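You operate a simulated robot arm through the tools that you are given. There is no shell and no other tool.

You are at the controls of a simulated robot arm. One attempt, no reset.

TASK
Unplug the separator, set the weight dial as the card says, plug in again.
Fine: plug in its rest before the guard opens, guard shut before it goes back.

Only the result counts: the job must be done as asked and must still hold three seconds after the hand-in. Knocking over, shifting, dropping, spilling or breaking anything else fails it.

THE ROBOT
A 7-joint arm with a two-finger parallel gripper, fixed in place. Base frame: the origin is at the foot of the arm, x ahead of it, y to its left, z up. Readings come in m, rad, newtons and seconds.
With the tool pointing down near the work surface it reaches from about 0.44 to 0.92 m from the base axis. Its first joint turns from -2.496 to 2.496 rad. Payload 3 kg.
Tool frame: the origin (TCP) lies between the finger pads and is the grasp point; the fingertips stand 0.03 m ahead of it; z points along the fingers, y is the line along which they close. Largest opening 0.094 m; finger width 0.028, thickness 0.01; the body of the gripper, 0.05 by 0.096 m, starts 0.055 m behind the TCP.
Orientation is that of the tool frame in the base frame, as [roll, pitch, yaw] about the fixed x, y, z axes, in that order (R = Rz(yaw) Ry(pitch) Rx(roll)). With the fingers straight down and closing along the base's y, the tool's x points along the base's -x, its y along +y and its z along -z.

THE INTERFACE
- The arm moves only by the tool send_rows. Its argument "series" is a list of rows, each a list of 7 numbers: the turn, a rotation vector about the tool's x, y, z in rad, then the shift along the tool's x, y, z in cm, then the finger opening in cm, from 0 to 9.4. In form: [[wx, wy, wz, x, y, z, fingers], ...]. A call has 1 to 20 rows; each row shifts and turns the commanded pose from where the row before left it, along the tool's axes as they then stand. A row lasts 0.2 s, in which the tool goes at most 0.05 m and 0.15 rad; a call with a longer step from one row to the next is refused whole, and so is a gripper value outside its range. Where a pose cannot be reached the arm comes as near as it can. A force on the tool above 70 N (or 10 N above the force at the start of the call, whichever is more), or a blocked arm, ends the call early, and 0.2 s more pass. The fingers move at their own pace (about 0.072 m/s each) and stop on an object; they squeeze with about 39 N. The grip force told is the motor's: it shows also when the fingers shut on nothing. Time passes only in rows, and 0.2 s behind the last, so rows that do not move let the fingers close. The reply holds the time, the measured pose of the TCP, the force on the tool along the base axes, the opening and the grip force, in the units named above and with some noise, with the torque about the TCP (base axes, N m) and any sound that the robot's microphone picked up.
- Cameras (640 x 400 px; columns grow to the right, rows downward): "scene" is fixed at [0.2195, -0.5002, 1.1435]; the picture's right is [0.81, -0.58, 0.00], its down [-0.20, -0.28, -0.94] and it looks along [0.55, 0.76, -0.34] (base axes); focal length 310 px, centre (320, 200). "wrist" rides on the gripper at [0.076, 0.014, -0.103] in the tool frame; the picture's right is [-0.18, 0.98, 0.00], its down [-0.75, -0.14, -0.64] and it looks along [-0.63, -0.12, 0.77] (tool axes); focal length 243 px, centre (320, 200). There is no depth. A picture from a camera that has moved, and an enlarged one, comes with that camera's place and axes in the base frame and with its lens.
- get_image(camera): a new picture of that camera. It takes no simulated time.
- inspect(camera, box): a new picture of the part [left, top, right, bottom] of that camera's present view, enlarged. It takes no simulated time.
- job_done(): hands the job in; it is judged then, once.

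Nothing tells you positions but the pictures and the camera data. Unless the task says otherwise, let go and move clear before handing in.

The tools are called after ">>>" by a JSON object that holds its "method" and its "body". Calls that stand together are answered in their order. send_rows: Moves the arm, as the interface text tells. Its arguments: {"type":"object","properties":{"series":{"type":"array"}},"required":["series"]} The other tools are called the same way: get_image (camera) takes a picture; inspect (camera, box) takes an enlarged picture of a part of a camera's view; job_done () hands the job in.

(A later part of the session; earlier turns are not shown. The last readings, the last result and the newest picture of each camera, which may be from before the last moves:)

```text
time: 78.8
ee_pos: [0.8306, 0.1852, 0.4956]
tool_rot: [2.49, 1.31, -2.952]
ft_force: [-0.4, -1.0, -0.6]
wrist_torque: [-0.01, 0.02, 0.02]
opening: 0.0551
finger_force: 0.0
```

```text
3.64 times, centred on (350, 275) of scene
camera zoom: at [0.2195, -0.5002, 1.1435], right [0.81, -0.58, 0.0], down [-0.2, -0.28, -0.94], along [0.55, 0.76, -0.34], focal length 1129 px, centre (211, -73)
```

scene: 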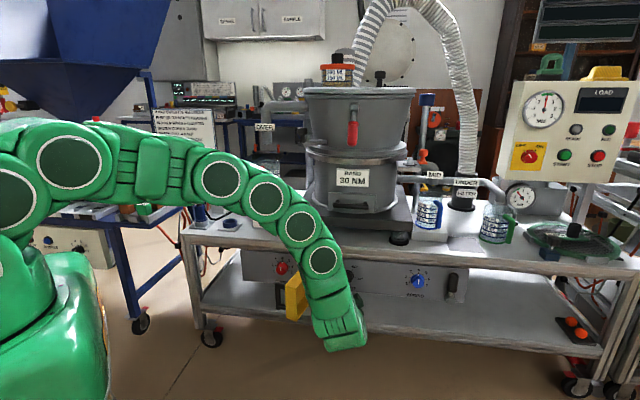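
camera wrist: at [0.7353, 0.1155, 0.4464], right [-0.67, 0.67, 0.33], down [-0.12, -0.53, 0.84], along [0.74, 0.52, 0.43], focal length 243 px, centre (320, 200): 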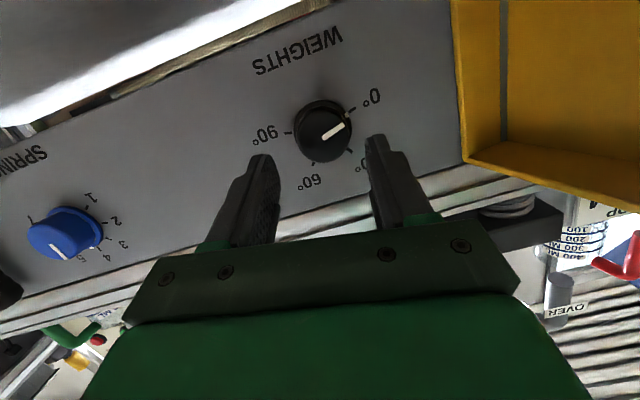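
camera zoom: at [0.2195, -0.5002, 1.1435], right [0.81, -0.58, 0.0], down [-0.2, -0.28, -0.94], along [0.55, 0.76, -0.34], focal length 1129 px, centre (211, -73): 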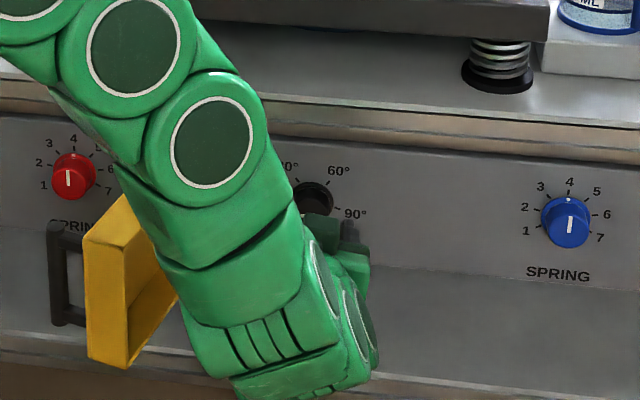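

The knob lies on the tool axis to within about 2–3 mm. I'll make a small +y trim and advance so the fingertips straddle it.

>>> {"method": "send_rows", "body": {"series": [[0, 0, 0, 0, 0.2, 1.5, 5.5], [0, 0, 0, 0, 0, 1.5, 5.5], [0, 0, 0, 0, 0, 1.2, 5.5], [0, 0, 0, 0, 0, 0, 5.5]]}}

>>> {"method": "inspect", "body": {"camera": "wrist", "box": [200, 60, 440, 240]}}

```text
time: 79.8
ee_pos: [0.8571, 0.2188, 0.4975]
tool_rot: [2.49, 1.312, -2.951]
ft_force: [0.3, 0.5, -0.5]
wrist_torque: [-0.02, -0.04, -0.03]
opening: 0.055
finger_force: 0.0
out of reach, approached as far as the arm can: row 2, 3
```

```text
2.22 times, centred on (320, 150) of wrist
camera zoom: at [0.7605, 0.148, 0.4475], right [-0.67, 0.67, 0.33], down [-0.12, -0.53, 0.84], along [0.74, 0.52, 0.44], focal length 539 px, centre (320, 311)
```

zoom: 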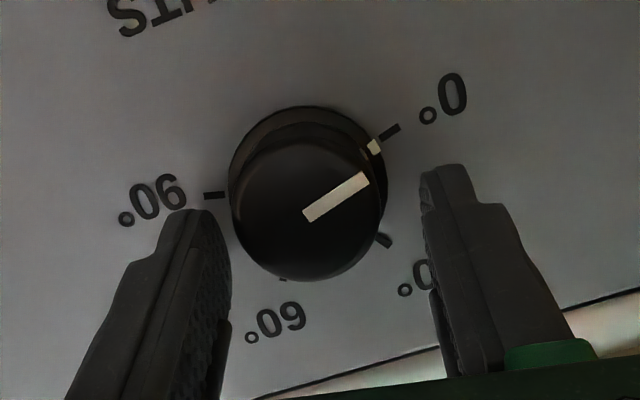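

The knob is about 8 mm below the tool axis, because the tilt is slightly too flat to reach. I'll tilt down a bit more and lower onto the axis.

>>> {"method": "send_rows", "body": {"series": [[0.015, 0.1, 0, 0, 0, 0, 5.5], [0, 0, 0, 0.4, -0.06, 0.1, 5.5], [0, 0, 0, 0.35, -0.06, 0.1, 5.5], [0, 0, 0, 0, 0, 0, 5.5]]}}

>>> {"method": "inspect", "body": {"camera": "wrist", "box": [200, 60, 440, 240]}}

```text
time: 80.8
ee_pos: [0.858, 0.2184, 0.4898]
tool_rot: [2.675, 1.227, -2.772]
ft_force: [0.0, 0.1, -0.6]
wrist_torque: [0.0, 0.0, -0.02]
opening: 0.0552
finger_force: 0.1
```

```text
2.22 times, centred on (320, 150) of wrist
camera zoom: at [0.7577, 0.1448, 0.452], right [-0.65, 0.69, 0.32], down [-0.06, -0.47, 0.88], along [0.76, 0.55, 0.34], focal length 539 px, centre (320, 311)
```

zoom: 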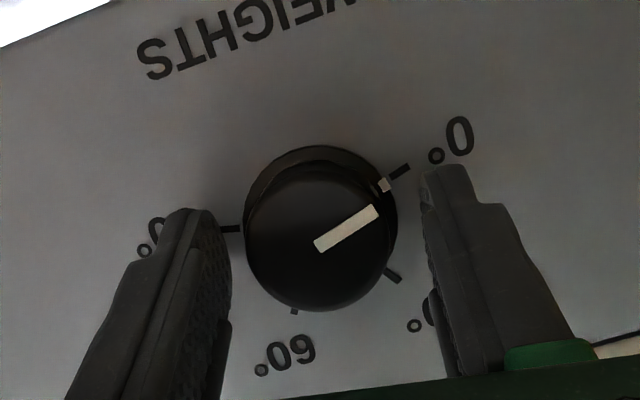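

The knob is centred on the tool axis. I'll close on it.

>>> {"method": "send_rows", "body": {"series": [[0, 0, 0, 0, 0, 0, 2.5], [0, 0, 0, 0, 0, 0, 2.5], [0, 0, 0, 0, 0, 0, 2.5]]}}

>>> {"method": "inspect", "body": {"camera": "wrist", "box": [200, 60, 440, 240]}}

```text
time: 81.6
ee_pos: [0.8564, 0.2178, 0.4906]
tool_rot: [2.675, 1.227, -2.776]
ft_force: [10.2, 1.8, -3.7]
wrist_torque: [-0.18, 0.12, -1.03]
opening: 0.0379
finger_force: 45.0
```

```text
2.22 times, centred on (320, 150) of wrist
camera zoom: at [0.7579, 0.1445, 0.452], right [-0.65, 0.69, 0.32], down [-0.06, -0.47, 0.88], along [0.76, 0.55, 0.34], focal length 539 px, centre (320, 311)
```

zoom: 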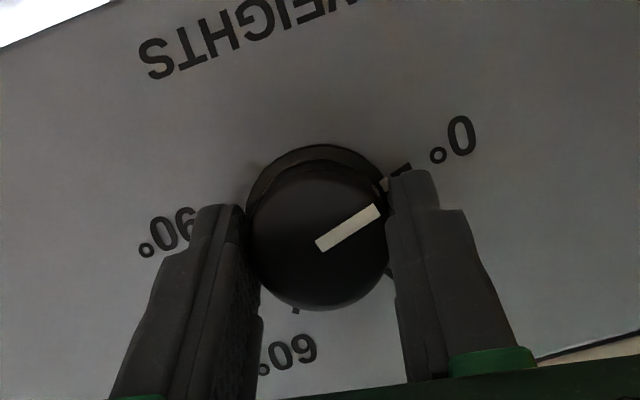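

I have a good grip. I'll turn clockwise (+wz) gently.

>>> {"method": "send_rows", "body": {"series": [[0, 0, 0.1, 0, 0, 0, 2.5], [0, 0, 0.1, 0, 0, 0, 2.5], [0, 0, 0.1, 0, 0, 0, 2.5], [0, 0, 0, 0, 0, 0, 2.5]]}}

>>> {"method": "inspect", "body": {"camera": "wrist", "box": [200, 60, 440, 240]}}

```text
time: 82.6
ee_pos: [0.8566, 0.2178, 0.4888]
tool_rot: [2.188, 1.022, 2.974]
ft_force: [18.5, -5.2, -7.3]
wrist_torque: [-0.35, 0.16, 0.5]
opening: 0.0389
finger_force: 45.1
```

```text
2.22 times, centred on (320, 150) of wrist
camera zoom: at [0.7441, 0.1602, 0.4627], right [-0.48, 0.66, 0.57], down [0.07, -0.63, 0.78], along [0.87, 0.42, 0.26], focal length 539 px, centre (320, 311)
```

zoom: 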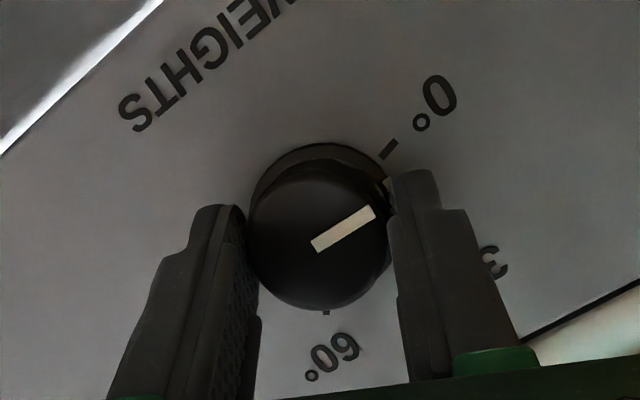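

The knob turns with the gripper. I'll continue.

>>> {"method": "send_rows", "body": {"series": [[0, 0, 0.1, 0, 0, 0, 2.5], [0, 0, 0.1, 0, 0, 0, 2.5], [0, 0, 0.1, 0, 0, 0, 2.5], [0, 0, 0.1, 0, 0, 0, 2.5], [0, 0, 0.1, 0, 0, 0, 2.5], [0, 0, 0, 0, 0, 0, 2.5]]}}

>>> {"method": "inspect", "body": {"camera": "wrist", "box": [200, 60, 440, 240]}}

>>> {"method": "inspect", "body": {"camera": "scene", "box": [270, 220, 430, 330]}}

```text
time: 83.8
ee_pos: [0.8517, 0.2201, 0.487]
tool_rot: [1.943, 0.58, 2.651]
ft_force: [-22.7, -11.2, 13.0]
wrist_torque: [1.07, -1.16, 1.54]
opening: 0.0418
finger_force: 44.8
stopped in row 6: the force on the tool passed its limit at 75 N (the readings are from after the stop); the commanded pose is now the measured one
```

```text
2.22 times, centred on (320, 150) of wrist
camera zoom: at [0.7285, 0.1841, 0.4884], right [-0.14, 0.48, 0.87], down [0.2, -0.84, 0.5], along [0.97, 0.24, 0.02], focal length 539 px, centre (320, 311)
```

zoom: 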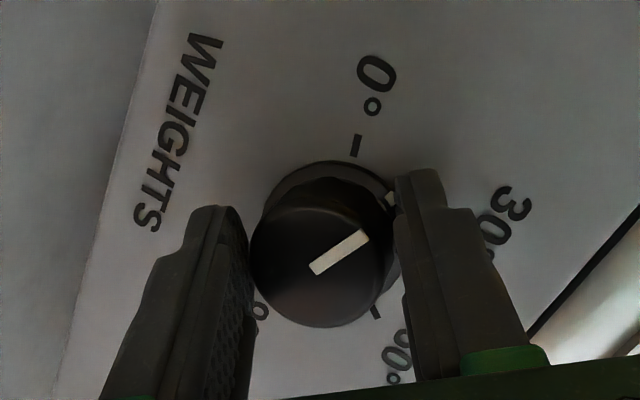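

```text
3.64 times, centred on (350, 275) of scene
camera zoom: at [0.2195, -0.5002, 1.1435], right [0.81, -0.58, 0.0], down [-0.2, -0.28, -0.94], along [0.55, 0.76, -0.34], focal length 1129 px, centre (211, -73)
```

zoom: 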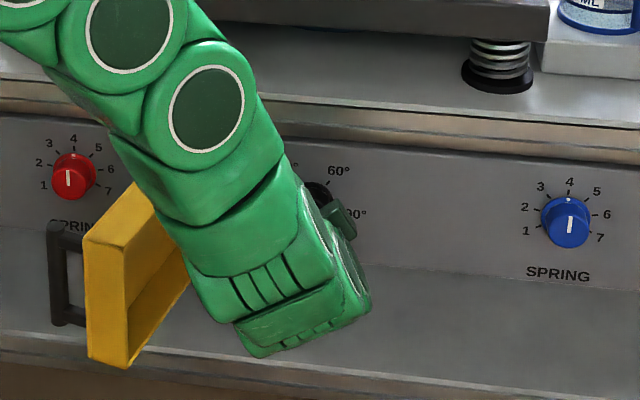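

The knob has turned about 45° and still matches the gripper, but the tilt makes it wedge beyond here. I'll release, back off a little, roll round to where the fingers close horizontally again and regrip.

>>> {"method": "send_rows", "body": {"series": [[0, 0, 0, 0, 0, 0, 6.2], [0, 0, 0, 0, 0, 0, 6.2], [0, 0, 0, 0, 0, -1.5, 6.2], [0, 0, 0, 0, 0, -1.5, 6.2], [0, 0, 0, 0, 0, -1, 6.2], [0, 0, 0, 0, 0, 0, 6.2]]}}

>>> {"method": "inspect", "body": {"camera": "wrist", "box": [200, 40, 440, 240]}}

>>> {"method": "inspect", "body": {"camera": "scene", "box": [320, 250, 390, 300]}}

```text
time: 85.2
ee_pos: [0.8267, 0.1903, 0.4982]
tool_rot: [1.944, 0.576, 2.65]
ft_force: [0.1, 0.2, 0.1]
wrist_torque: [0.0, 0.0, -0.01]
opening: 0.062
finger_force: 0.1
```

```text
2.00 times, centred on (320, 140) of wrist
camera zoom: at [0.7029, 0.155, 0.5001], right [-0.13, 0.48, 0.87], down [0.2, -0.84, 0.5], along [0.97, 0.24, 0.02], focal length 485 px, centre (320, 320)
```

zoom: 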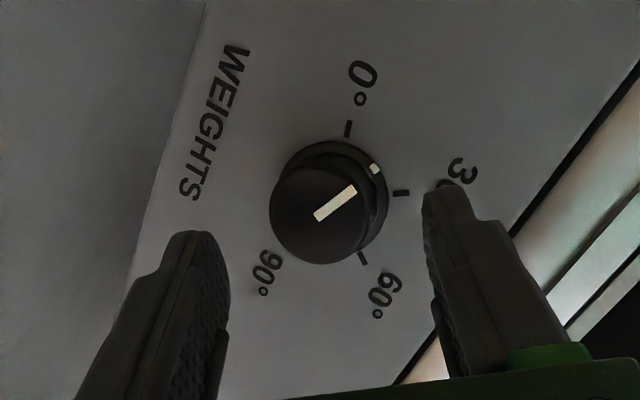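

```text
8.00 times, centred on (355, 275) of scene
camera zoom: at [0.2195, -0.5002, 1.1435], right [0.81, -0.58, 0.0], down [-0.2, -0.28, -0.94], along [0.55, 0.76, -0.34], focal length 2483 px, centre (40, -400)
```

zoom: 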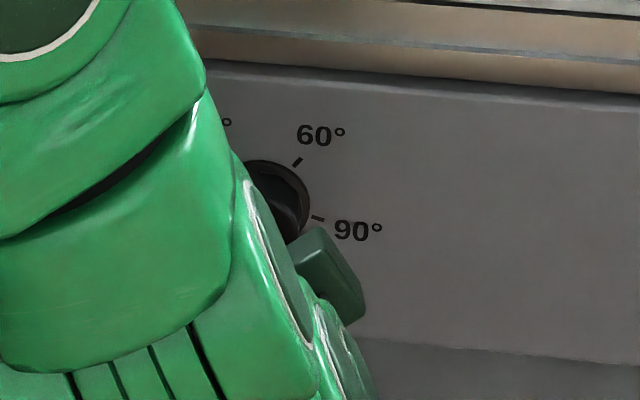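

Released cleanly, with the pointer at about 20° on the scale. I'll roll on to about 2.5 rad, checking as I go.

>>> {"method": "send_rows", "body": {"series": [[0, 0, 0.14, 0, 0, 0, 6.2], [0, 0, 0.14, 0, 0, 0, 6.2], [0, 0, 0.14, 0, 0, 0, 6.2], [0, 0, 0.14, 0, 0, 0, 6.2]]}}

>>> {"method": "get_image", "body": {"camera": "scene"}}

>>> {"method": "get_image", "body": {"camera": "wrist"}}

```text
time: 86.2
ee_pos: [0.8294, 0.1919, 0.4981]
tool_rot: [1.881, 0.05, 2.453]
ft_force: [0.1, -0.5, -1.0]
wrist_torque: [-0.01, 0.01, 0.02]
opening: 0.0618
finger_force: 0.1
```

```text
taken
```

scene: 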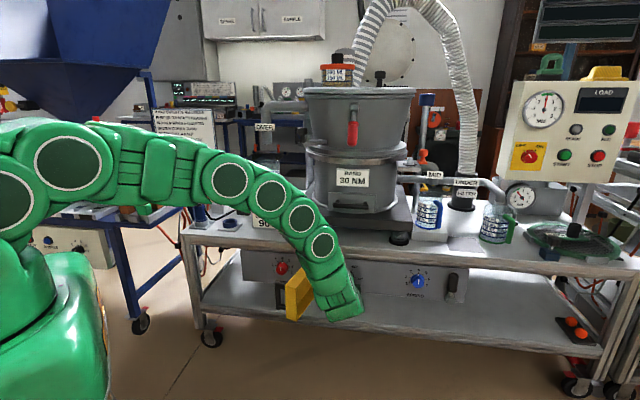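

```text
taken
camera wrist: at [0.708, 0.1697, 0.5412], right [0.3, 0.14, 0.94], down [0.16, -0.98, 0.1], along [0.94, 0.12, -0.32], focal length 243 px, centre (320, 200)
```

wrist: 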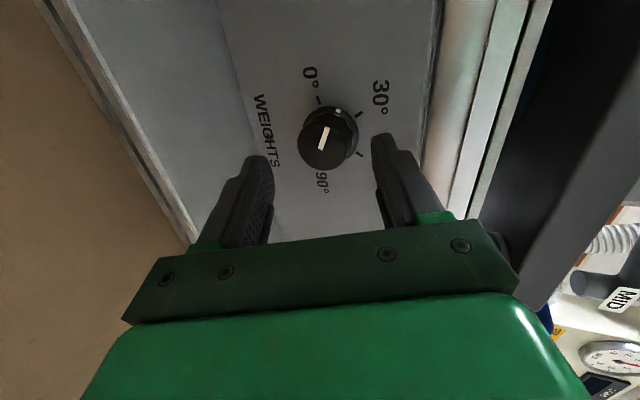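

>>> {"method": "send_rows", "body": {"series": [[0, 0, 0.14, 0, 0, 0, 6.2], [0, 0, 0.14, 0, 0, 0, 6.2], [0, 0, 0.14, 0, 0, 0, 6.2], [0, 0, 0.14, 0, 0, 0, 6.2], [0, 0, 0.14, 0, 0, 0, 6.2], [0, 0, 0.14, 0, 0, 0, 6.2], [0, 0, 0.14, 0, 0, 0, 6.2]]}}

>>> {"method": "get_image", "body": {"camera": "wrist"}}

>>> {"method": "inspect", "body": {"camera": "scene", "box": [270, 220, 430, 330]}}

```text
time: 87.8
ee_pos: [0.8286, 0.1907, 0.4979]
tool_rot: [2.064, -0.869, 2.047]
ft_force: [-0.2, 0.0, -0.1]
wrist_torque: [0.0, 0.0, 0.02]
opening: 0.0619
finger_force: 0.0
```

```text
taken
camera wrist: at [0.7523, 0.1552, 0.5974], right [0.77, -0.48, 0.42], down [-0.28, -0.84, -0.46], along [0.57, 0.24, -0.78], focal length 243 px, centre (320, 200)
```

wrist: 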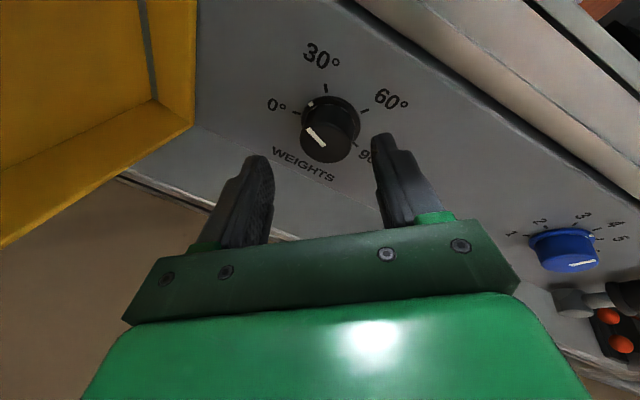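

```text
3.64 times, centred on (350, 275) of scene
camera zoom: at [0.2195, -0.5002, 1.1435], right [0.81, -0.58, 0.0], down [-0.2, -0.28, -0.94], along [0.55, 0.76, -0.34], focal length 1129 px, centre (211, -73)
```

zoom: 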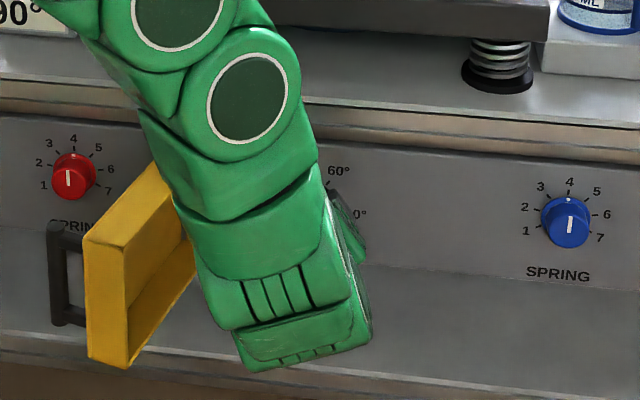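

This is a good top view. The knob is about 7 mm to the image right of the tool axis, so I'll correct that and advance.

>>> {"method": "send_rows", "body": {"series": [[0, 0, 0, 0, 0.7, 0, 6.2], [0, 0, 0, 0, 0, 1.2, 6.2], [0, 0, 0, 0, 0, 1.2, 6.2], [0, 0, 0, 0, 0, 1.1, 6.2], [0, 0, 0, 0, 0, 0, 6.2]]}}

>>> {"method": "inspect", "body": {"camera": "wrist", "box": [200, 60, 440, 240]}}

```text
time: 89.0
ee_pos: [0.855, 0.213, 0.493]
tool_rot: [2.06, -0.866, 2.048]
ft_force: [-23.1, -13.3, 15.0]
wrist_torque: [0.57, -1.24, -0.3]
opening: 0.0605
finger_force: 0.0
```

```text
2.22 times, centred on (320, 150) of wrist
camera zoom: at [0.779, 0.1773, 0.5912], right [0.77, -0.48, 0.42], down [-0.28, -0.84, -0.46], along [0.57, 0.24, -0.78], focal length 539 px, centre (320, 311)
```

zoom: 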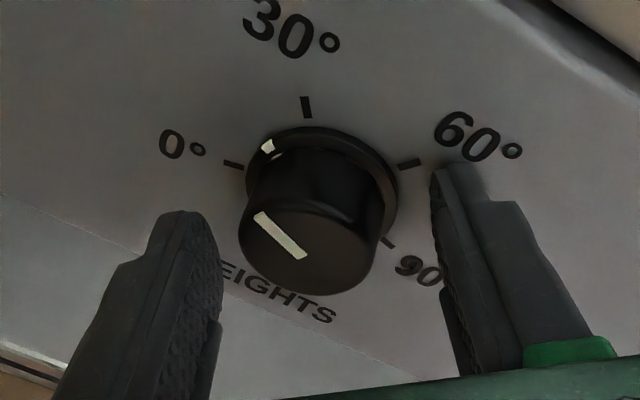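

The right-hand fingertip touches the panel, so I'll back off 7 mm and then close.

>>> {"method": "send_rows", "body": {"series": [[0, 0, 0, 0, 0, -0.7, 6.2], [0, 0, 0, 0, 0, 0, 6.2]]}}

>>> {"method": "inspect", "body": {"camera": "wrist", "box": [200, 60, 440, 240]}}

```text
time: 89.6
ee_pos: [0.8504, 0.2084, 0.4943]
tool_rot: [2.063, -0.869, 2.05]
ft_force: [-0.6, -0.1, 0.3]
wrist_torque: [-0.01, 0.01, 0.03]
opening: 0.0621
finger_force: 0.1
```

```text
2.22 times, centred on (320, 150) of wrist
camera zoom: at [0.7741, 0.173, 0.593], right [0.77, -0.48, 0.42], down [-0.27, -0.85, -0.46], along [0.57, 0.24, -0.78], focal length 539 px, centre (320, 311)
```

zoom: 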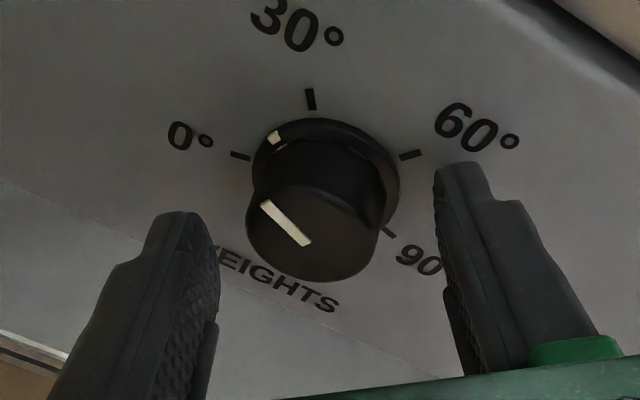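

>>> {"method": "send_rows", "body": {"series": [[0, 0, 0, 0, 0, 0, 2.5], [0, 0, 0, 0, 0, 0, 2.5], [0, 0, 0, 0, 0, 0, 2.5], [0, 0, 0, 0, 0, 0, 2.5]]}}

>>> {"method": "inspect", "body": {"camera": "wrist", "box": [200, 60, 440, 240]}}

```text
time: 90.6
ee_pos: [0.8495, 0.2094, 0.4933]
tool_rot: [2.069, -0.866, 2.048]
ft_force: [-24.5, 7.3, -12.3]
wrist_torque: [-0.05, 0.37, 0.09]
opening: 0.0393
finger_force: 44.9
```

```text
2.22 times, centred on (320, 150) of wrist
camera zoom: at [0.7729, 0.1738, 0.5918], right [0.77, -0.48, 0.42], down [-0.27, -0.85, -0.46], along [0.57, 0.24, -0.78], focal length 539 px, centre (320, 311)
```

zoom: 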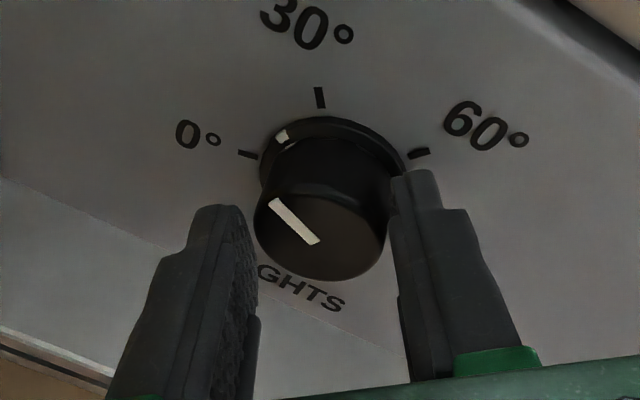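

There's a side load of about 27 N toward −y. I'll relax by shifting −y 2.5 mm and then turn clockwise.

>>> {"method": "send_rows", "body": {"series": [[0, 0, 0, 0, -0.25, 0, 2.5], [0, 0, 0, 0, 0, 0, 2.5], [0, 0, 0.1, 0, 0, 0, 2.5], [0, 0, 0.1, 0, 0, 0, 2.5], [0, 0, 0.1, 0, 0, 0, 2.5], [0, 0, 0.1, 0, 0, 0, 2.5], [0, 0, 0, 0, 0, 0, 2.5]]}}

>>> {"method": "inspect", "body": {"camera": "wrist", "box": [200, 60, 440, 240]}}

```text
time: 92.2
ee_pos: [0.8487, 0.2097, 0.4929]
tool_rot: [2.501, -1.178, 1.543]
ft_force: [-11.2, -0.4, -7.3]
wrist_torque: [-0.1, 0.2, -0.26]
opening: 0.0386
finger_force: 45.1
```

```text
2.22 times, centred on (320, 150) of wrist
camera zoom: at [0.7969, 0.1564, 0.599], right [0.77, -0.63, 0.05], down [-0.52, -0.67, -0.53], along [0.37, 0.38, -0.84], focal length 539 px, centre (320, 311)
```

zoom: 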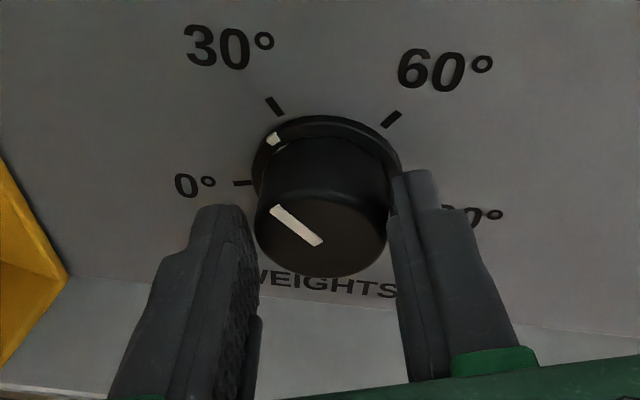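

>>> {"method": "send_rows", "body": {"series": [[0, 0, 0.1, 0, 0, 0, 2.5], [0, 0, 0.1, 0, 0, 0, 2.5], [0, 0, 0.1, 0, 0, 0, 2.5], [0, 0, 0.1, 0, 0, 0, 2.5], [0, 0, 0.1, 0, 0, 0, 2.5], [0, 0, 0.1, 0, 0, 0, 2.5], [0, 0, 0, 0, 0, 0, 2.5]]}}

>>> {"method": "inspect", "body": {"camera": "wrist", "box": [200, 60, 440, 240]}}

```text
time: 93.8
ee_pos: [0.8487, 0.2102, 0.494]
tool_rot: [-2.309, -1.103, -0.025]
ft_force: [12.6, -8.3, 6.6]
wrist_torque: [-0.05, -0.08, -0.18]
opening: 0.0378
finger_force: 44.9
```

```text
2.22 times, centred on (320, 150) of wrist
camera zoom: at [0.8294, 0.1244, 0.5888], right [0.55, -0.68, -0.49], down [-0.83, -0.36, -0.43], along [0.11, 0.64, -0.76], focal length 539 px, centre (320, 311)
```

zoom: 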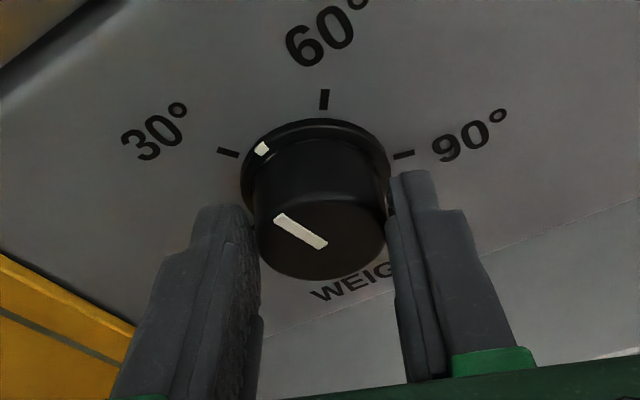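

>>> {"method": "send_rows", "body": {"series": [[0, 0, 0.1, 0, 0, 0, 2.5], [0, 0, 0.1, 0, 0, 0, 2.5], [0, 0, 0.1, 0, 0, 0, 2.5], [0, 0, 0.1, 0, 0, 0, 2.5], [0, 0, 0, 0, 0, 0, 2.5]]}}

>>> {"method": "inspect", "body": {"camera": "wrist", "box": [200, 60, 440, 240]}}

```text
time: 95.0
ee_pos: [0.8491, 0.2077, 0.4932]
tool_rot: [-2.009, -0.762, -0.395]
ft_force: [26.4, -18.7, -1.8]
wrist_torque: [-0.11, -0.26, -0.73]
opening: 0.0388
finger_force: 44.9
```

```text
2.22 times, centred on (320, 150) of wrist
camera zoom: at [0.8415, 0.1043, 0.5679], right [0.28, -0.57, -0.77], down [-0.96, -0.17, -0.23], along [0.0, 0.8, -0.59], focal length 539 px, centre (320, 311)
```

zoom: 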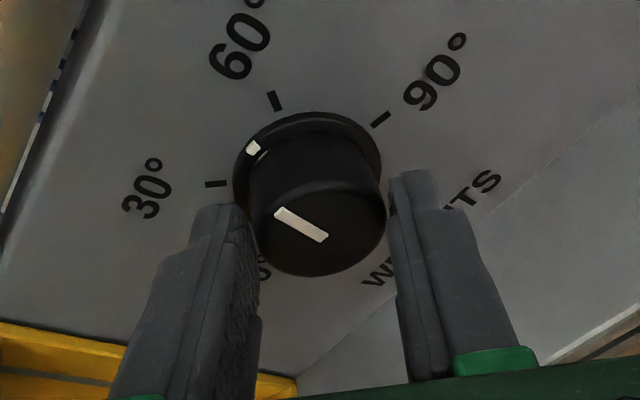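

The dial reads about 50°. I'll release in place, roll back 1.4 rad, regrip and continue.

>>> {"method": "send_rows", "body": {"series": [[0, 0, 0, 0, 0, 0, 6.2], [0, 0, 0, 0, 0, -0.4, 6.2], [0, 0, 0, 0, 0, 0, 6.2], [0, 0, -0.14, 0, 0, 0, 6.2], [0, 0, -0.14, 0, 0, 0, 6.2], [0, 0, -0.14, 0, 0, 0, 6.2], [0, 0, -0.14, 0, 0, 0, 6.2], [0, 0, -0.14, 0, 0, 0, 6.2], [0, 0, -0.14, 0, 0, 0, 6.2], [0, 0, -0.14, 0, 0, 0, 6.2], [0, 0, -0.14, 0, 0, 0, 6.2], [0, 0, -0.14, 0, 0, 0, 6.2], [0, 0, -0.14, 0, 0, 0, 6.2], [0, 0, 0, 0, 0, 0, 6.2]]}}

>>> {"method": "inspect", "body": {"camera": "wrist", "box": [200, 60, 440, 240]}}

```text
time: 98.0
ee_pos: [0.8457, 0.2071, 0.4941]
tool_rot: [2.063, -0.866, 2.049]
ft_force: [-0.5, 0.9, 0.1]
wrist_torque: [-0.01, -0.01, -0.06]
opening: 0.0617
finger_force: 0.0
```

```text
2.22 times, centred on (320, 150) of wrist
camera zoom: at [0.7696, 0.1709, 0.5928], right [0.77, -0.48, 0.42], down [-0.27, -0.85, -0.46], along [0.58, 0.24, -0.78], focal length 539 px, centre (320, 311)
```

zoom: 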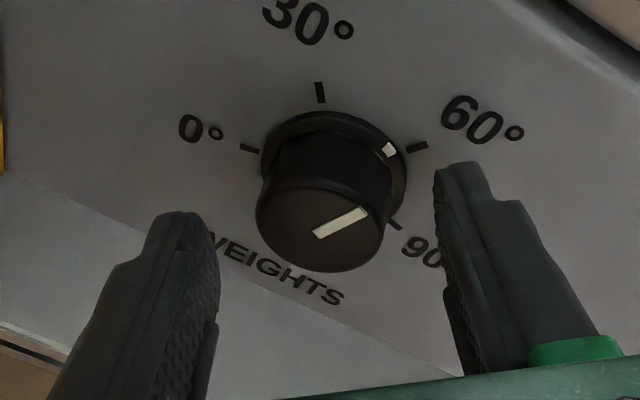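

The pointer is just short of 60°. I'll regrip and turn the remainder of about 1.15 rad.

>>> {"method": "send_rows", "body": {"series": [[0, 0, 0, 0, -0.05, 0.4, 6.2], [0, 0, 0, 0, 0, 0, 3], [0, 0, 0, 0, 0, 0, 2.5], [0, 0, 0, 0, 0, 0, 2.5], [0, 0, 0, 0, 0, 0, 2.5]]}}

```text
time: 99.2
ee_pos: [0.8486, 0.2102, 0.4922]
tool_rot: [2.065, -0.867, 2.049]
ft_force: [7.3, 4.9, -0.7]
wrist_torque: [0.11, -0.17, -0.38]
opening: 0.0394
finger_force: 45.3
```

>>> {"method": "send_rows", "body": {"series": [[0, 0, 0.1, 0, 0, 0, 2.5], [0, 0, 0.1, 0, 0, 0, 2.5], [0, 0, 0.1, 0, 0, 0, 2.5], [0, 0, 0.1, 0, 0, 0, 2.5], [0, 0, 0.1, 0, 0, 0, 2.5], [0, 0, 0.1, 0, 0, 0, 2.5], [0, 0, 0.1, 0, 0, 0, 2.5], [0, 0, 0.1, 0, 0, 0, 2.5], [0, 0, 0.1, 0, 0, 0, 2.5], [0, 0, 0, 0, 0, 0, 2.5]]}}

>>> {"method": "inspect", "body": {"camera": "wrist", "box": [200, 60, 440, 240]}}

```text
time: 101.4
ee_pos: [0.8491, 0.2086, 0.4928]
tool_rot: [-2.468, -1.167, 0.15]
ft_force: [16.8, -6.5, -11.0]
wrist_torque: [-0.36, 0.11, -0.59]
opening: 0.0376
finger_force: 44.9
```

```text
2.22 times, centred on (320, 150) of wrist
camera zoom: at [0.8242, 0.1296, 0.5914], right [0.6, -0.69, -0.41], down [-0.79, -0.41, -0.46], along [0.15, 0.6, -0.79], focal length 539 px, centre (320, 311)
```

zoom: 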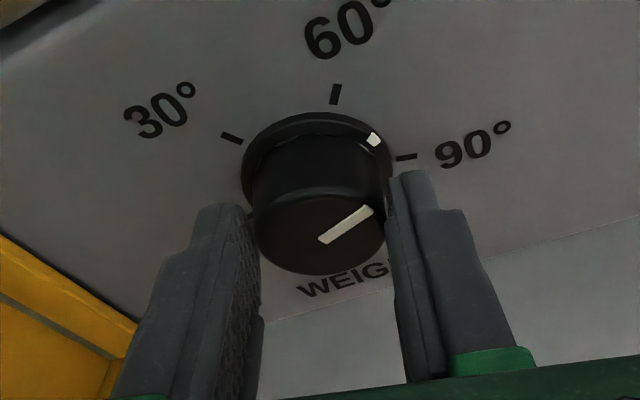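

About 80° now. I'll turn a bit more and check from the scene camera too.

>>> {"method": "send_rows", "body": {"series": [[0, 0, 0.1, 0, 0, 0, 2.5], [0, 0, 0.1, 0, 0, 0, 2.5], [0, 0, 0.08, 0, 0, 0, 2.5], [0, 0, 0, 0, 0, 0, 2.5]]}}

>>> {"method": "inspect", "body": {"camera": "wrist", "box": [240, 80, 400, 200]}}

>>> {"method": "inspect", "body": {"camera": "scene", "box": [330, 260, 370, 295]}}

```text
time: 102.4
ee_pos: [0.8498, 0.2091, 0.4924]
tool_rot: [-2.133, -0.956, -0.235]
ft_force: [25.8, -16.1, -9.1]
wrist_torque: [-0.43, 0.02, -0.49]
opening: 0.0384
finger_force: 45.2
```

```text
3.33 times, centred on (320, 140) of wrist
camera zoom: at [0.8358, 0.1151, 0.5802], right [0.44, -0.64, -0.63], down [-0.9, -0.27, -0.35], along [0.06, 0.72, -0.69], focal length 809 px, centre (320, 400)
```

zoom: 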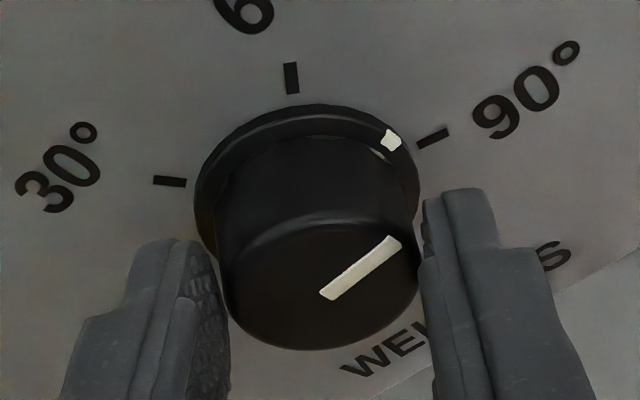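

```text
11.43 times, centred on (350, 278) of scene
camera zoom: at [0.2195, -0.5002, 1.1435], right [0.81, -0.58, 0.0], down [-0.2, -0.28, -0.94], along [0.55, 0.76, -0.34], focal length 3547 px, centre (-23, -686)
```

zoom: 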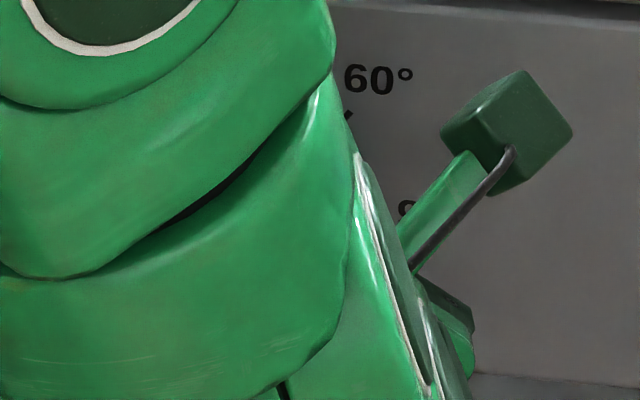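

>>> {"method": "send_rows", "body": {"series": [[0, 0, 0.06, 0, 0, 0, 2.5], [0, 0, 0.06, 0, 0, 0, 2.5], [0, 0, 0, 0, 0, 0, 2.5]]}}

>>> {"method": "inspect", "body": {"camera": "wrist", "box": [240, 80, 400, 200]}}

```text
time: 103.2
ee_pos: [0.8487, 0.2096, 0.4915]
tool_rot: [-2.053, -0.851, -0.332]
ft_force: [41.4, -16.7, -16.4]
wrist_torque: [-0.33, -0.24, -0.69]
opening: 0.0385
finger_force: 44.6
```

```text
3.33 times, centred on (320, 140) of wrist
camera zoom: at [0.8392, 0.1091, 0.5738], right [0.36, -0.61, -0.71], down [-0.93, -0.21, -0.29], along [0.03, 0.77, -0.64], focal length 809 px, centre (320, 400)
```

zoom: 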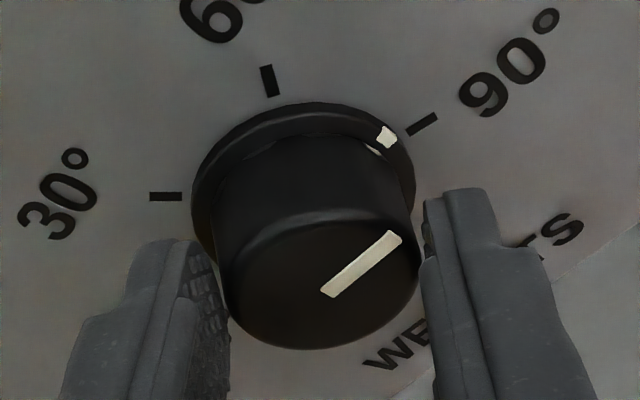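

It's a few degrees short of the 90 tick. I'll relax the side load and add about 0.12 rad.

>>> {"method": "send_rows", "body": {"series": [[0, 0, 0, 0, 0.2, 0, 2.5], [0, 0, 0.06, 0, 0, 0, 2.5], [0, 0, 0.06, 0, 0, 0, 2.5], [0, 0, 0, 0, 0, 0, 2.5]]}}

>>> {"method": "inspect", "body": {"camera": "wrist", "box": [240, 80, 400, 200]}}

```text
time: 104.2
ee_pos: [0.85, 0.2095, 0.4917]
tool_rot: [-1.999, -0.747, -0.406]
ft_force: [9.2, -15.9, 13.2]
wrist_torque: [-0.1, -0.04, 0.09]
opening: 0.0386
finger_force: 44.8
```

```text
3.33 times, centred on (320, 140) of wrist
camera zoom: at [0.8426, 0.1041, 0.5659], right [0.27, -0.56, -0.78], down [-0.96, -0.16, -0.22], along [0.0, 0.81, -0.58], focal length 809 px, centre (320, 400)
```

zoom: 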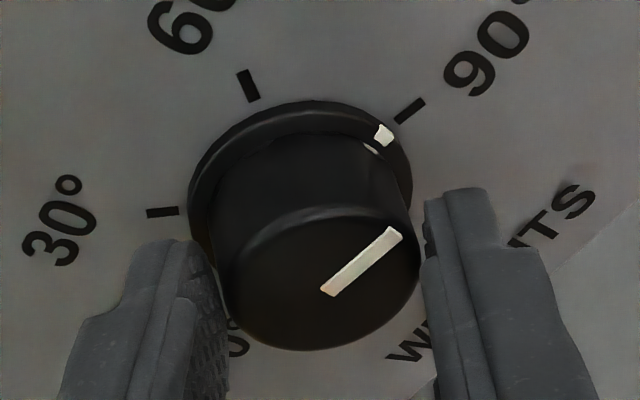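

The pointer now lines up with the 90° tick. I'll release, back off and verify from several views.

>>> {"method": "send_rows", "body": {"series": [[0, 0, 0, 0, 0, 0, 6.2], [0, 0, 0, 0, 0, 0, 6.2], [0, 0, 0, 0, 0, -1.5, 6.2], [0, 0, 0, 0, 0, -2, 6.2], [0, 0, 0, 0, 0, -2, 6.2], [0, 0, -0.14, 0, 0, 0, 6.2], [0, 0, -0.14, 0, 0, 0, 6.2], [0, 0, -0.14, 0, 0, 0, 6.2], [0, 0, -0.14, 0, 0, 0, 6.2], [0, 0, -0.14, 0, 0, 0, 6.2], [0, 0, -0.14, 0, 0, 0, 6.2], [0, 0, 0, 0, 0, 0, 6.2]]}}

>>> {"method": "inspect", "body": {"camera": "wrist", "box": [240, 50, 400, 170]}}

>>> {"method": "inspect", "body": {"camera": "scene", "box": [270, 220, 430, 330]}}

```text
time: 106.8
ee_pos: [0.8149, 0.1672, 0.5077]
tool_rot: [2.949, -1.253, 1.069]
ft_force: [0.6, 0.4, -0.5]
wrist_torque: [-0.01, -0.04, 0.01]
opening: 0.0622
finger_force: 0.1
```

```text
3.33 times, centred on (320, 110) of wrist
camera zoom: at [0.7739, 0.1067, 0.6136], right [0.73, -0.67, -0.12], down [-0.62, -0.58, -0.53], along [0.29, 0.46, -0.84], focal length 809 px, centre (320, 500)
```

zoom: 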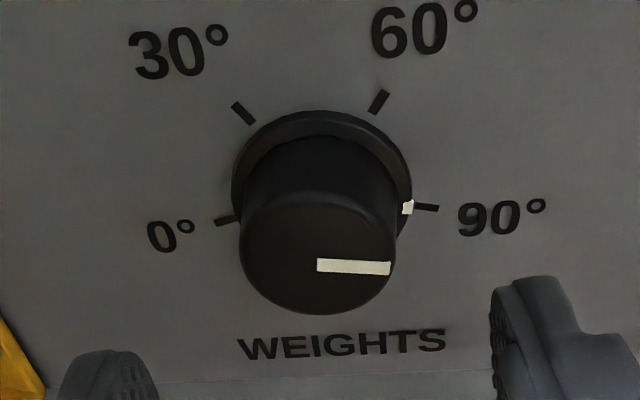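

```text
3.64 times, centred on (350, 275) of scene
camera zoom: at [0.2195, -0.5002, 1.1435], right [0.81, -0.58, 0.0], down [-0.2, -0.28, -0.94], along [0.55, 0.76, -0.34], focal length 1129 px, centre (211, -73)
```

zoom: 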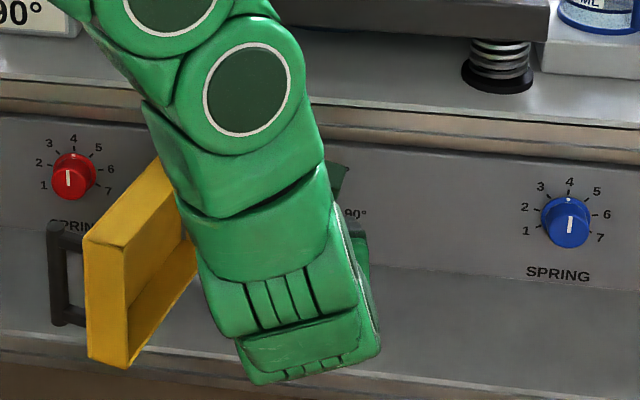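

The pointer sits exactly on the 90° tick. Next I'll close the guard, starting with a look at where it is.

>>> {"method": "get_image", "body": {"camera": "wrist"}}

>>> {"method": "inspect", "body": {"camera": "scene", "box": [250, 240, 330, 340]}}

```text
taken
camera wrist: at [0.7739, 0.1067, 0.6136], right [0.73, -0.67, -0.12], down [-0.62, -0.58, -0.53], along [0.29, 0.46, -0.84], focal length 243 px, centre (320, 200)
```

wrist: 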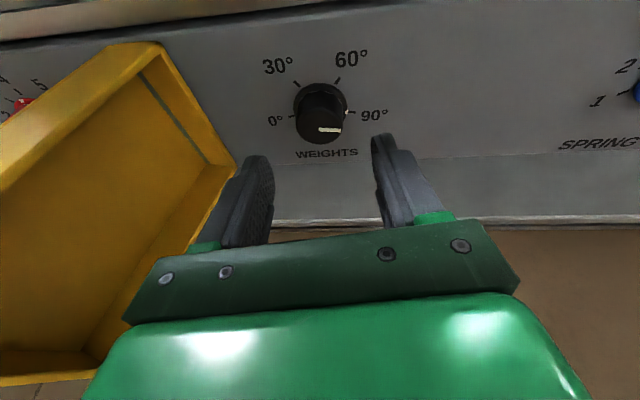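

```text
4.00 times, centred on (290, 290) of scene
camera zoom: at [0.2195, -0.5002, 1.1435], right [0.81, -0.58, 0.0], down [-0.2, -0.28, -0.94], along [0.55, 0.76, -0.34], focal length 1242 px, centre (440, -160)
```

zoom: 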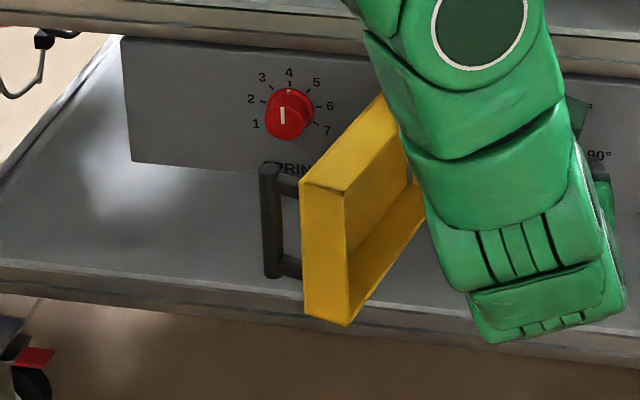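

The guard's handle bar is at about (0.615, 0.293). I'll retreat, tilt the tool further down, go round to the left of the handle and push the guard back. First the retreat and tilt with fingers closed.

>>> {"method": "send_rows", "body": {"series": [[0, 0, 0, -1.0, 0, -3.2, 6.2], [0, 0, 0, -1.0, 0, -3.2, 3], [0, 0, 0, -1.0, 0, -3.2, 0], [0, 0, 0, -1.0, 0, -3.2, 0], [0, -0.14, 0, 0, 0, 0, 0], [0, -0.14, 0, 0, 0, 0, 0], [0, -0.14, 0, 0, 0, 0, 0], [0, -0.14, 0, 0, 0, 0, 0], [0, 0, 0, 0, 0, 0, 0]]}}

>>> {"method": "get_image", "body": {"camera": "wrist"}}

>>> {"method": "get_image", "body": {"camera": "scene"}}

```text
time: 108.8
ee_pos: [0.7306, 0.0661, 0.5083]
tool_rot: [3.066, -0.697, 0.933]
ft_force: [0.7, -0.2, 0.3]
wrist_torque: [0.02, 0.01, -0.01]
opening: 0.0001
finger_force: 33.0
```

```text
taken
camera wrist: at [0.7304, 0.0551, 0.6379], right [0.68, -0.73, -0.06], down [-0.74, -0.68, 0.0], along [-0.04, 0.05, -1.0], focal length 243 px, centre (320, 200)
```

wrist: 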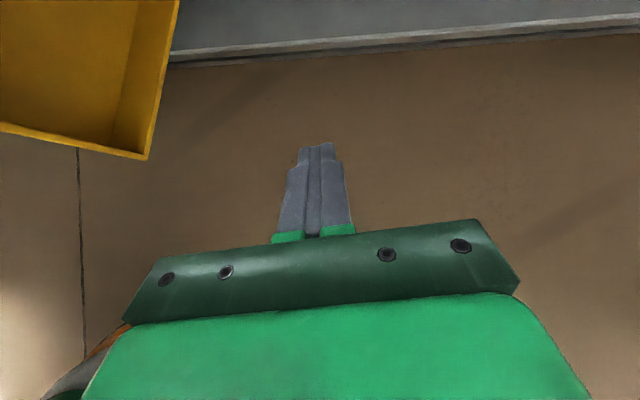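

```text
taken
```

scene: 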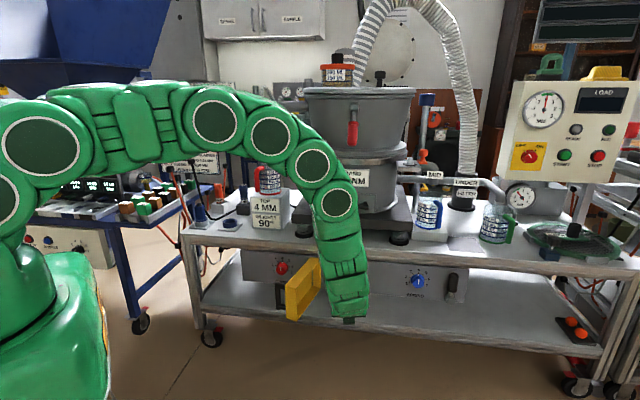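

>>> {"method": "send_rows", "body": {"series": [[0, -0.14, 0, 0, 0, 0, 0], [0, -0.14, 0, 0, 0, 0, 0], [0, -0.14, 0, 0, 0, 0, 0], [0, 0, 0, -1.6, 0, -0.46, 0], [0, 0, 0, -1.6, 0, -0.46, 0], [0, 0, 0, -1.6, 0, -0.46, 0], [0, 0, 0, 0, -3, -0.1, 0], [0, 0, 0, 0, -3, -0.1, 0], [0, 0, 0, 0, -3, -0.1, 0], [0, 0, 0, 0, 0, 0, 0]]}}

>>> {"method": "get_image", "body": {"camera": "wrist"}}

>>> {"method": "get_image", "body": {"camera": "scene"}}

```text
time: 111.0
ee_pos: [0.6278, 0.0828, 0.5069]
tool_rot: [3.081, -0.278, 0.902]
ft_force: [0.1, 0.0, -1.1]
wrist_torque: [0.02, 0.0, 0.04]
opening: 0.0001
finger_force: 32.6
```

```text
taken
camera wrist: at [0.662, 0.1139, 0.6281], right [0.65, -0.76, 0.01], down [-0.7, -0.59, 0.4], along [-0.3, -0.26, -0.92], focal length 243 px, centre (320, 200)
```

wrist: 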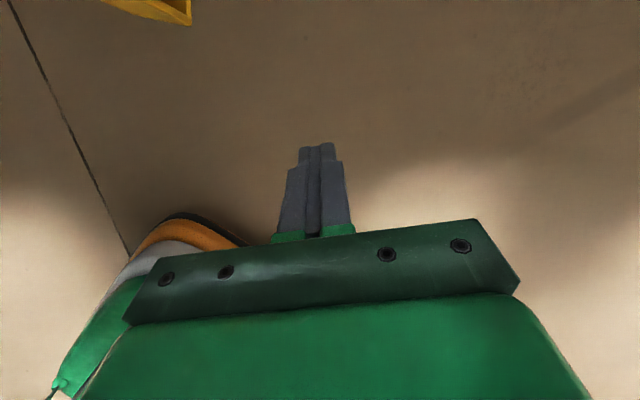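

```text
taken
```

scene: 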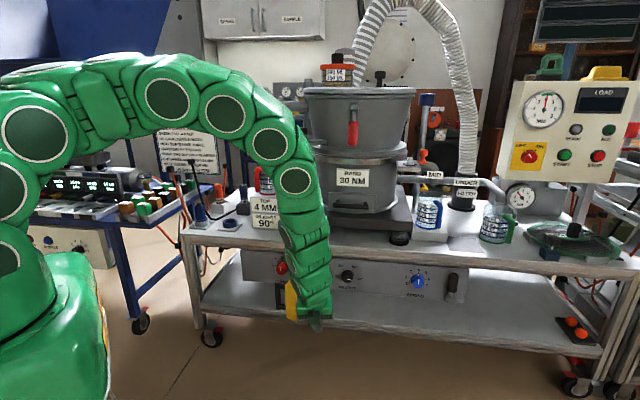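

I'll go left past the open guard at a safe distance, then forward on the outer side of the handle.

>>> {"method": "send_rows", "body": {"series": [[0, 0, 0, 0, -3, 0, 0], [0, 0, 0, 0, -3, 0, 0], [0, 0, 0, 0, -3, 0, 0], [0, 0, 0, 0, -3, 0, 0], [0, 0, 0, 0, -3, 0, 0], [0, 0, 0, 0, -3, 0, 0], [0, 0, 0, 0, -3.6, 0, 0], [0, 0, 0, 0, 0, 0, 0]]}}

>>> {"method": "get_image", "body": {"camera": "scene"}}

>>> {"method": "get_image", "body": {"camera": "wrist"}}

```text
time: 112.8
ee_pos: [0.4682, 0.216, 0.4933]
tool_rot: [3.08, -0.279, 0.902]
ft_force: [0.4, 0.4, -0.6]
wrist_torque: [-0.02, -0.02, -0.01]
opening: 0.0001
finger_force: 32.6
out of reach, approached as far as the arm can: row 1
```

```text
taken
```

scene: 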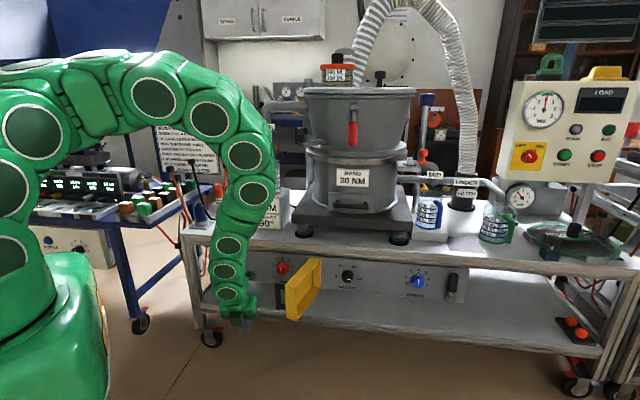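

```text
taken
camera wrist: at [0.5009, 0.2465, 0.6141], right [0.65, -0.76, 0.01], down [-0.7, -0.59, 0.4], along [-0.3, -0.26, -0.92], focal length 243 px, centre (320, 200)
```

wrist: 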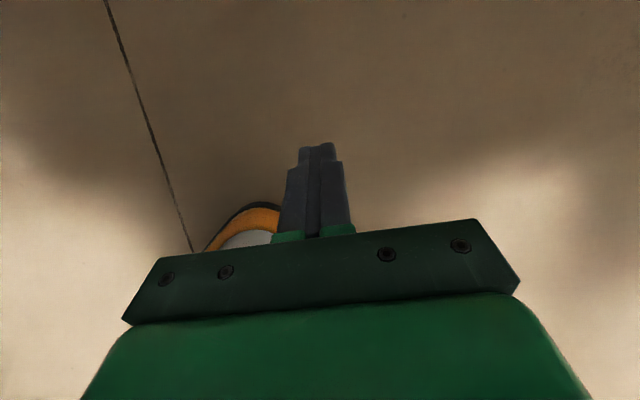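

The gripper is left of the guard. I'll verify the dial from the scene camera while it's visible.

>>> {"method": "inspect", "body": {"camera": "scene", "box": [330, 260, 370, 295]}}

>>> {"method": "inspect", "body": {"camera": "scene", "box": [200, 230, 350, 345]}}

```text
11.43 times, centred on (350, 278) of scene
camera zoom: at [0.2195, -0.5002, 1.1435], right [0.81, -0.58, 0.0], down [-0.2, -0.28, -0.94], along [0.55, 0.76, -0.34], focal length 3547 px, centre (-23, -686)
```

zoom: 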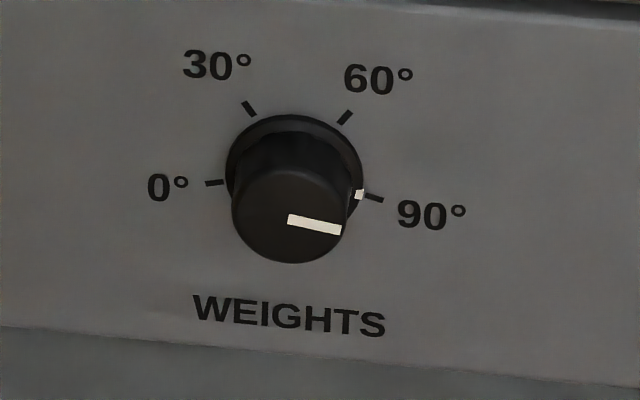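

```text
3.48 times, centred on (275, 288) of scene
camera zoom: at [0.2195, -0.5002, 1.1435], right [0.81, -0.58, 0.0], down [-0.2, -0.28, -0.94], along [0.55, 0.76, -0.34], focal length 1080 px, centre (476, -104)
```

zoom: 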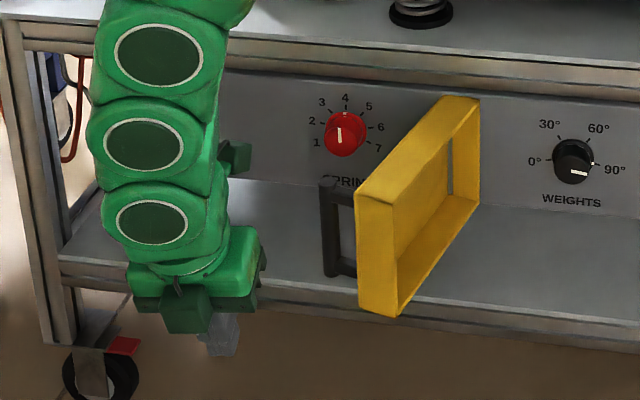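

The dial reads exactly 90°. I'll move forward on the outer side of the handle.

>>> {"method": "send_rows", "body": {"series": [[0, 0, 0, 3.36, 0, 0.97, 0], [0, 0, 0, 3.36, 0, 0.97, 0], [0, 0, 0, 3.36, 0, 0.97, 0], [0, 0, 0, 2.9, 0, 0.84, 0], [0, 0, 0, 0, 0, 0, 0]]}}

>>> {"method": "inspect", "body": {"camera": "scene", "box": [200, 230, 350, 345]}}

>>> {"method": "get_image", "body": {"camera": "wrist"}}

```text
time: 114.0
ee_pos: [0.5512, 0.3195, 0.4953]
tool_rot: [3.08, -0.28, 0.903]
ft_force: [-0.1, 0.5, 0.4]
wrist_torque: [0.01, -0.02, -0.01]
opening: 0.0002
finger_force: 32.5
```

```text
3.48 times, centred on (275, 288) of scene
camera zoom: at [0.2195, -0.5002, 1.1435], right [0.81, -0.58, 0.0], down [-0.2, -0.28, -0.94], along [0.55, 0.76, -0.34], focal length 1080 px, centre (476, -104)
```

zoom: 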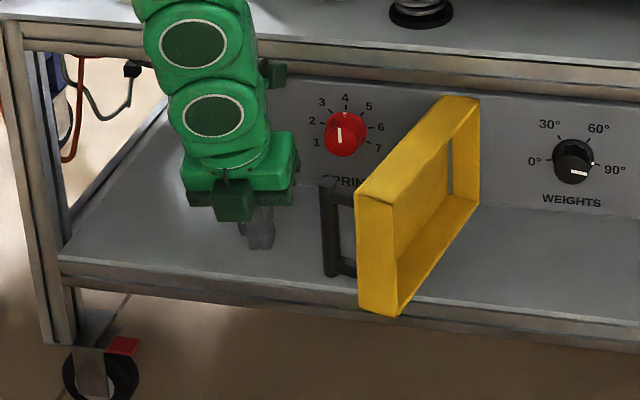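

```text
taken
camera wrist: at [0.5851, 0.3505, 0.6168], right [0.65, -0.76, 0.01], down [-0.7, -0.59, 0.4], along [-0.3, -0.26, -0.92], focal length 243 px, centre (320, 200)
```

wrist: 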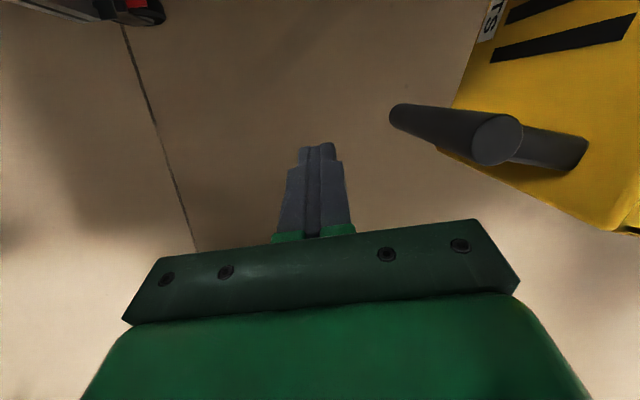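

I can see the bar clearly. I'll place the closed fingers just behind it and push it along its arc, starting with a small section.

>>> {"method": "send_rows", "body": {"series": [[0, 0, 0, 1.81, 1.04, 0.57, 0], [0, 0, 0, 1.81, 1.04, 0.57, 0], [0, 0, 0, -0.42, 0.73, -0.07, 0], [0, 0, 0, -0.42, 0.73, -0.07, 0], [0, 0, 0, -0.42, 0.73, -0.07, 0], [0, 0, 0, 0, 0, 0, 0]]}}

>>> {"method": "inspect", "body": {"camera": "scene", "box": [200, 230, 350, 345]}}

>>> {"method": "get_image", "body": {"camera": "wrist"}}

```text
time: 115.4
ee_pos: [0.5992, 0.3137, 0.4932]
tool_rot: [3.081, -0.28, 0.901]
ft_force: [0.1, -0.4, 0.3]
wrist_torque: [0.03, 0.0, -0.01]
opening: 0.0
finger_force: 33.5
```

```text
3.48 times, centred on (275, 288) of scene
camera zoom: at [0.2195, -0.5002, 1.1435], right [0.81, -0.58, 0.0], down [-0.2, -0.28, -0.94], along [0.55, 0.76, -0.34], focal length 1080 px, centre (476, -104)
```

zoom: 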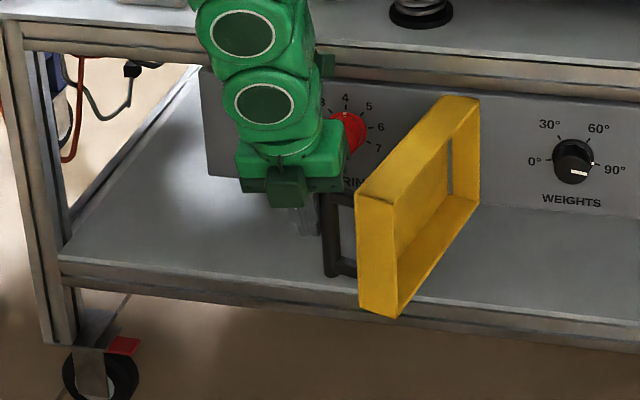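

```text
taken
camera wrist: at [0.6333, 0.343, 0.6156], right [0.65, -0.76, 0.01], down [-0.7, -0.59, 0.4], along [-0.3, -0.27, -0.92], focal length 243 px, centre (320, 200)
```

wrist: 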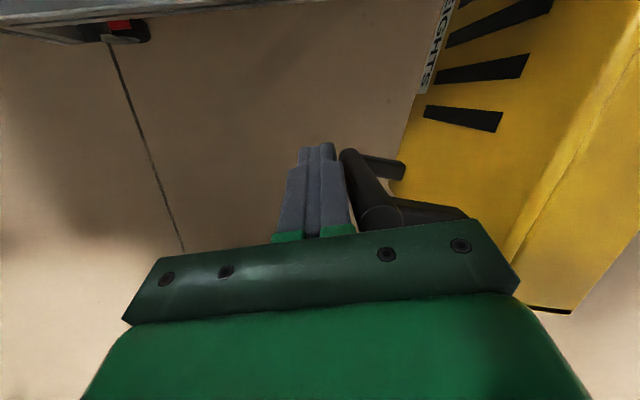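

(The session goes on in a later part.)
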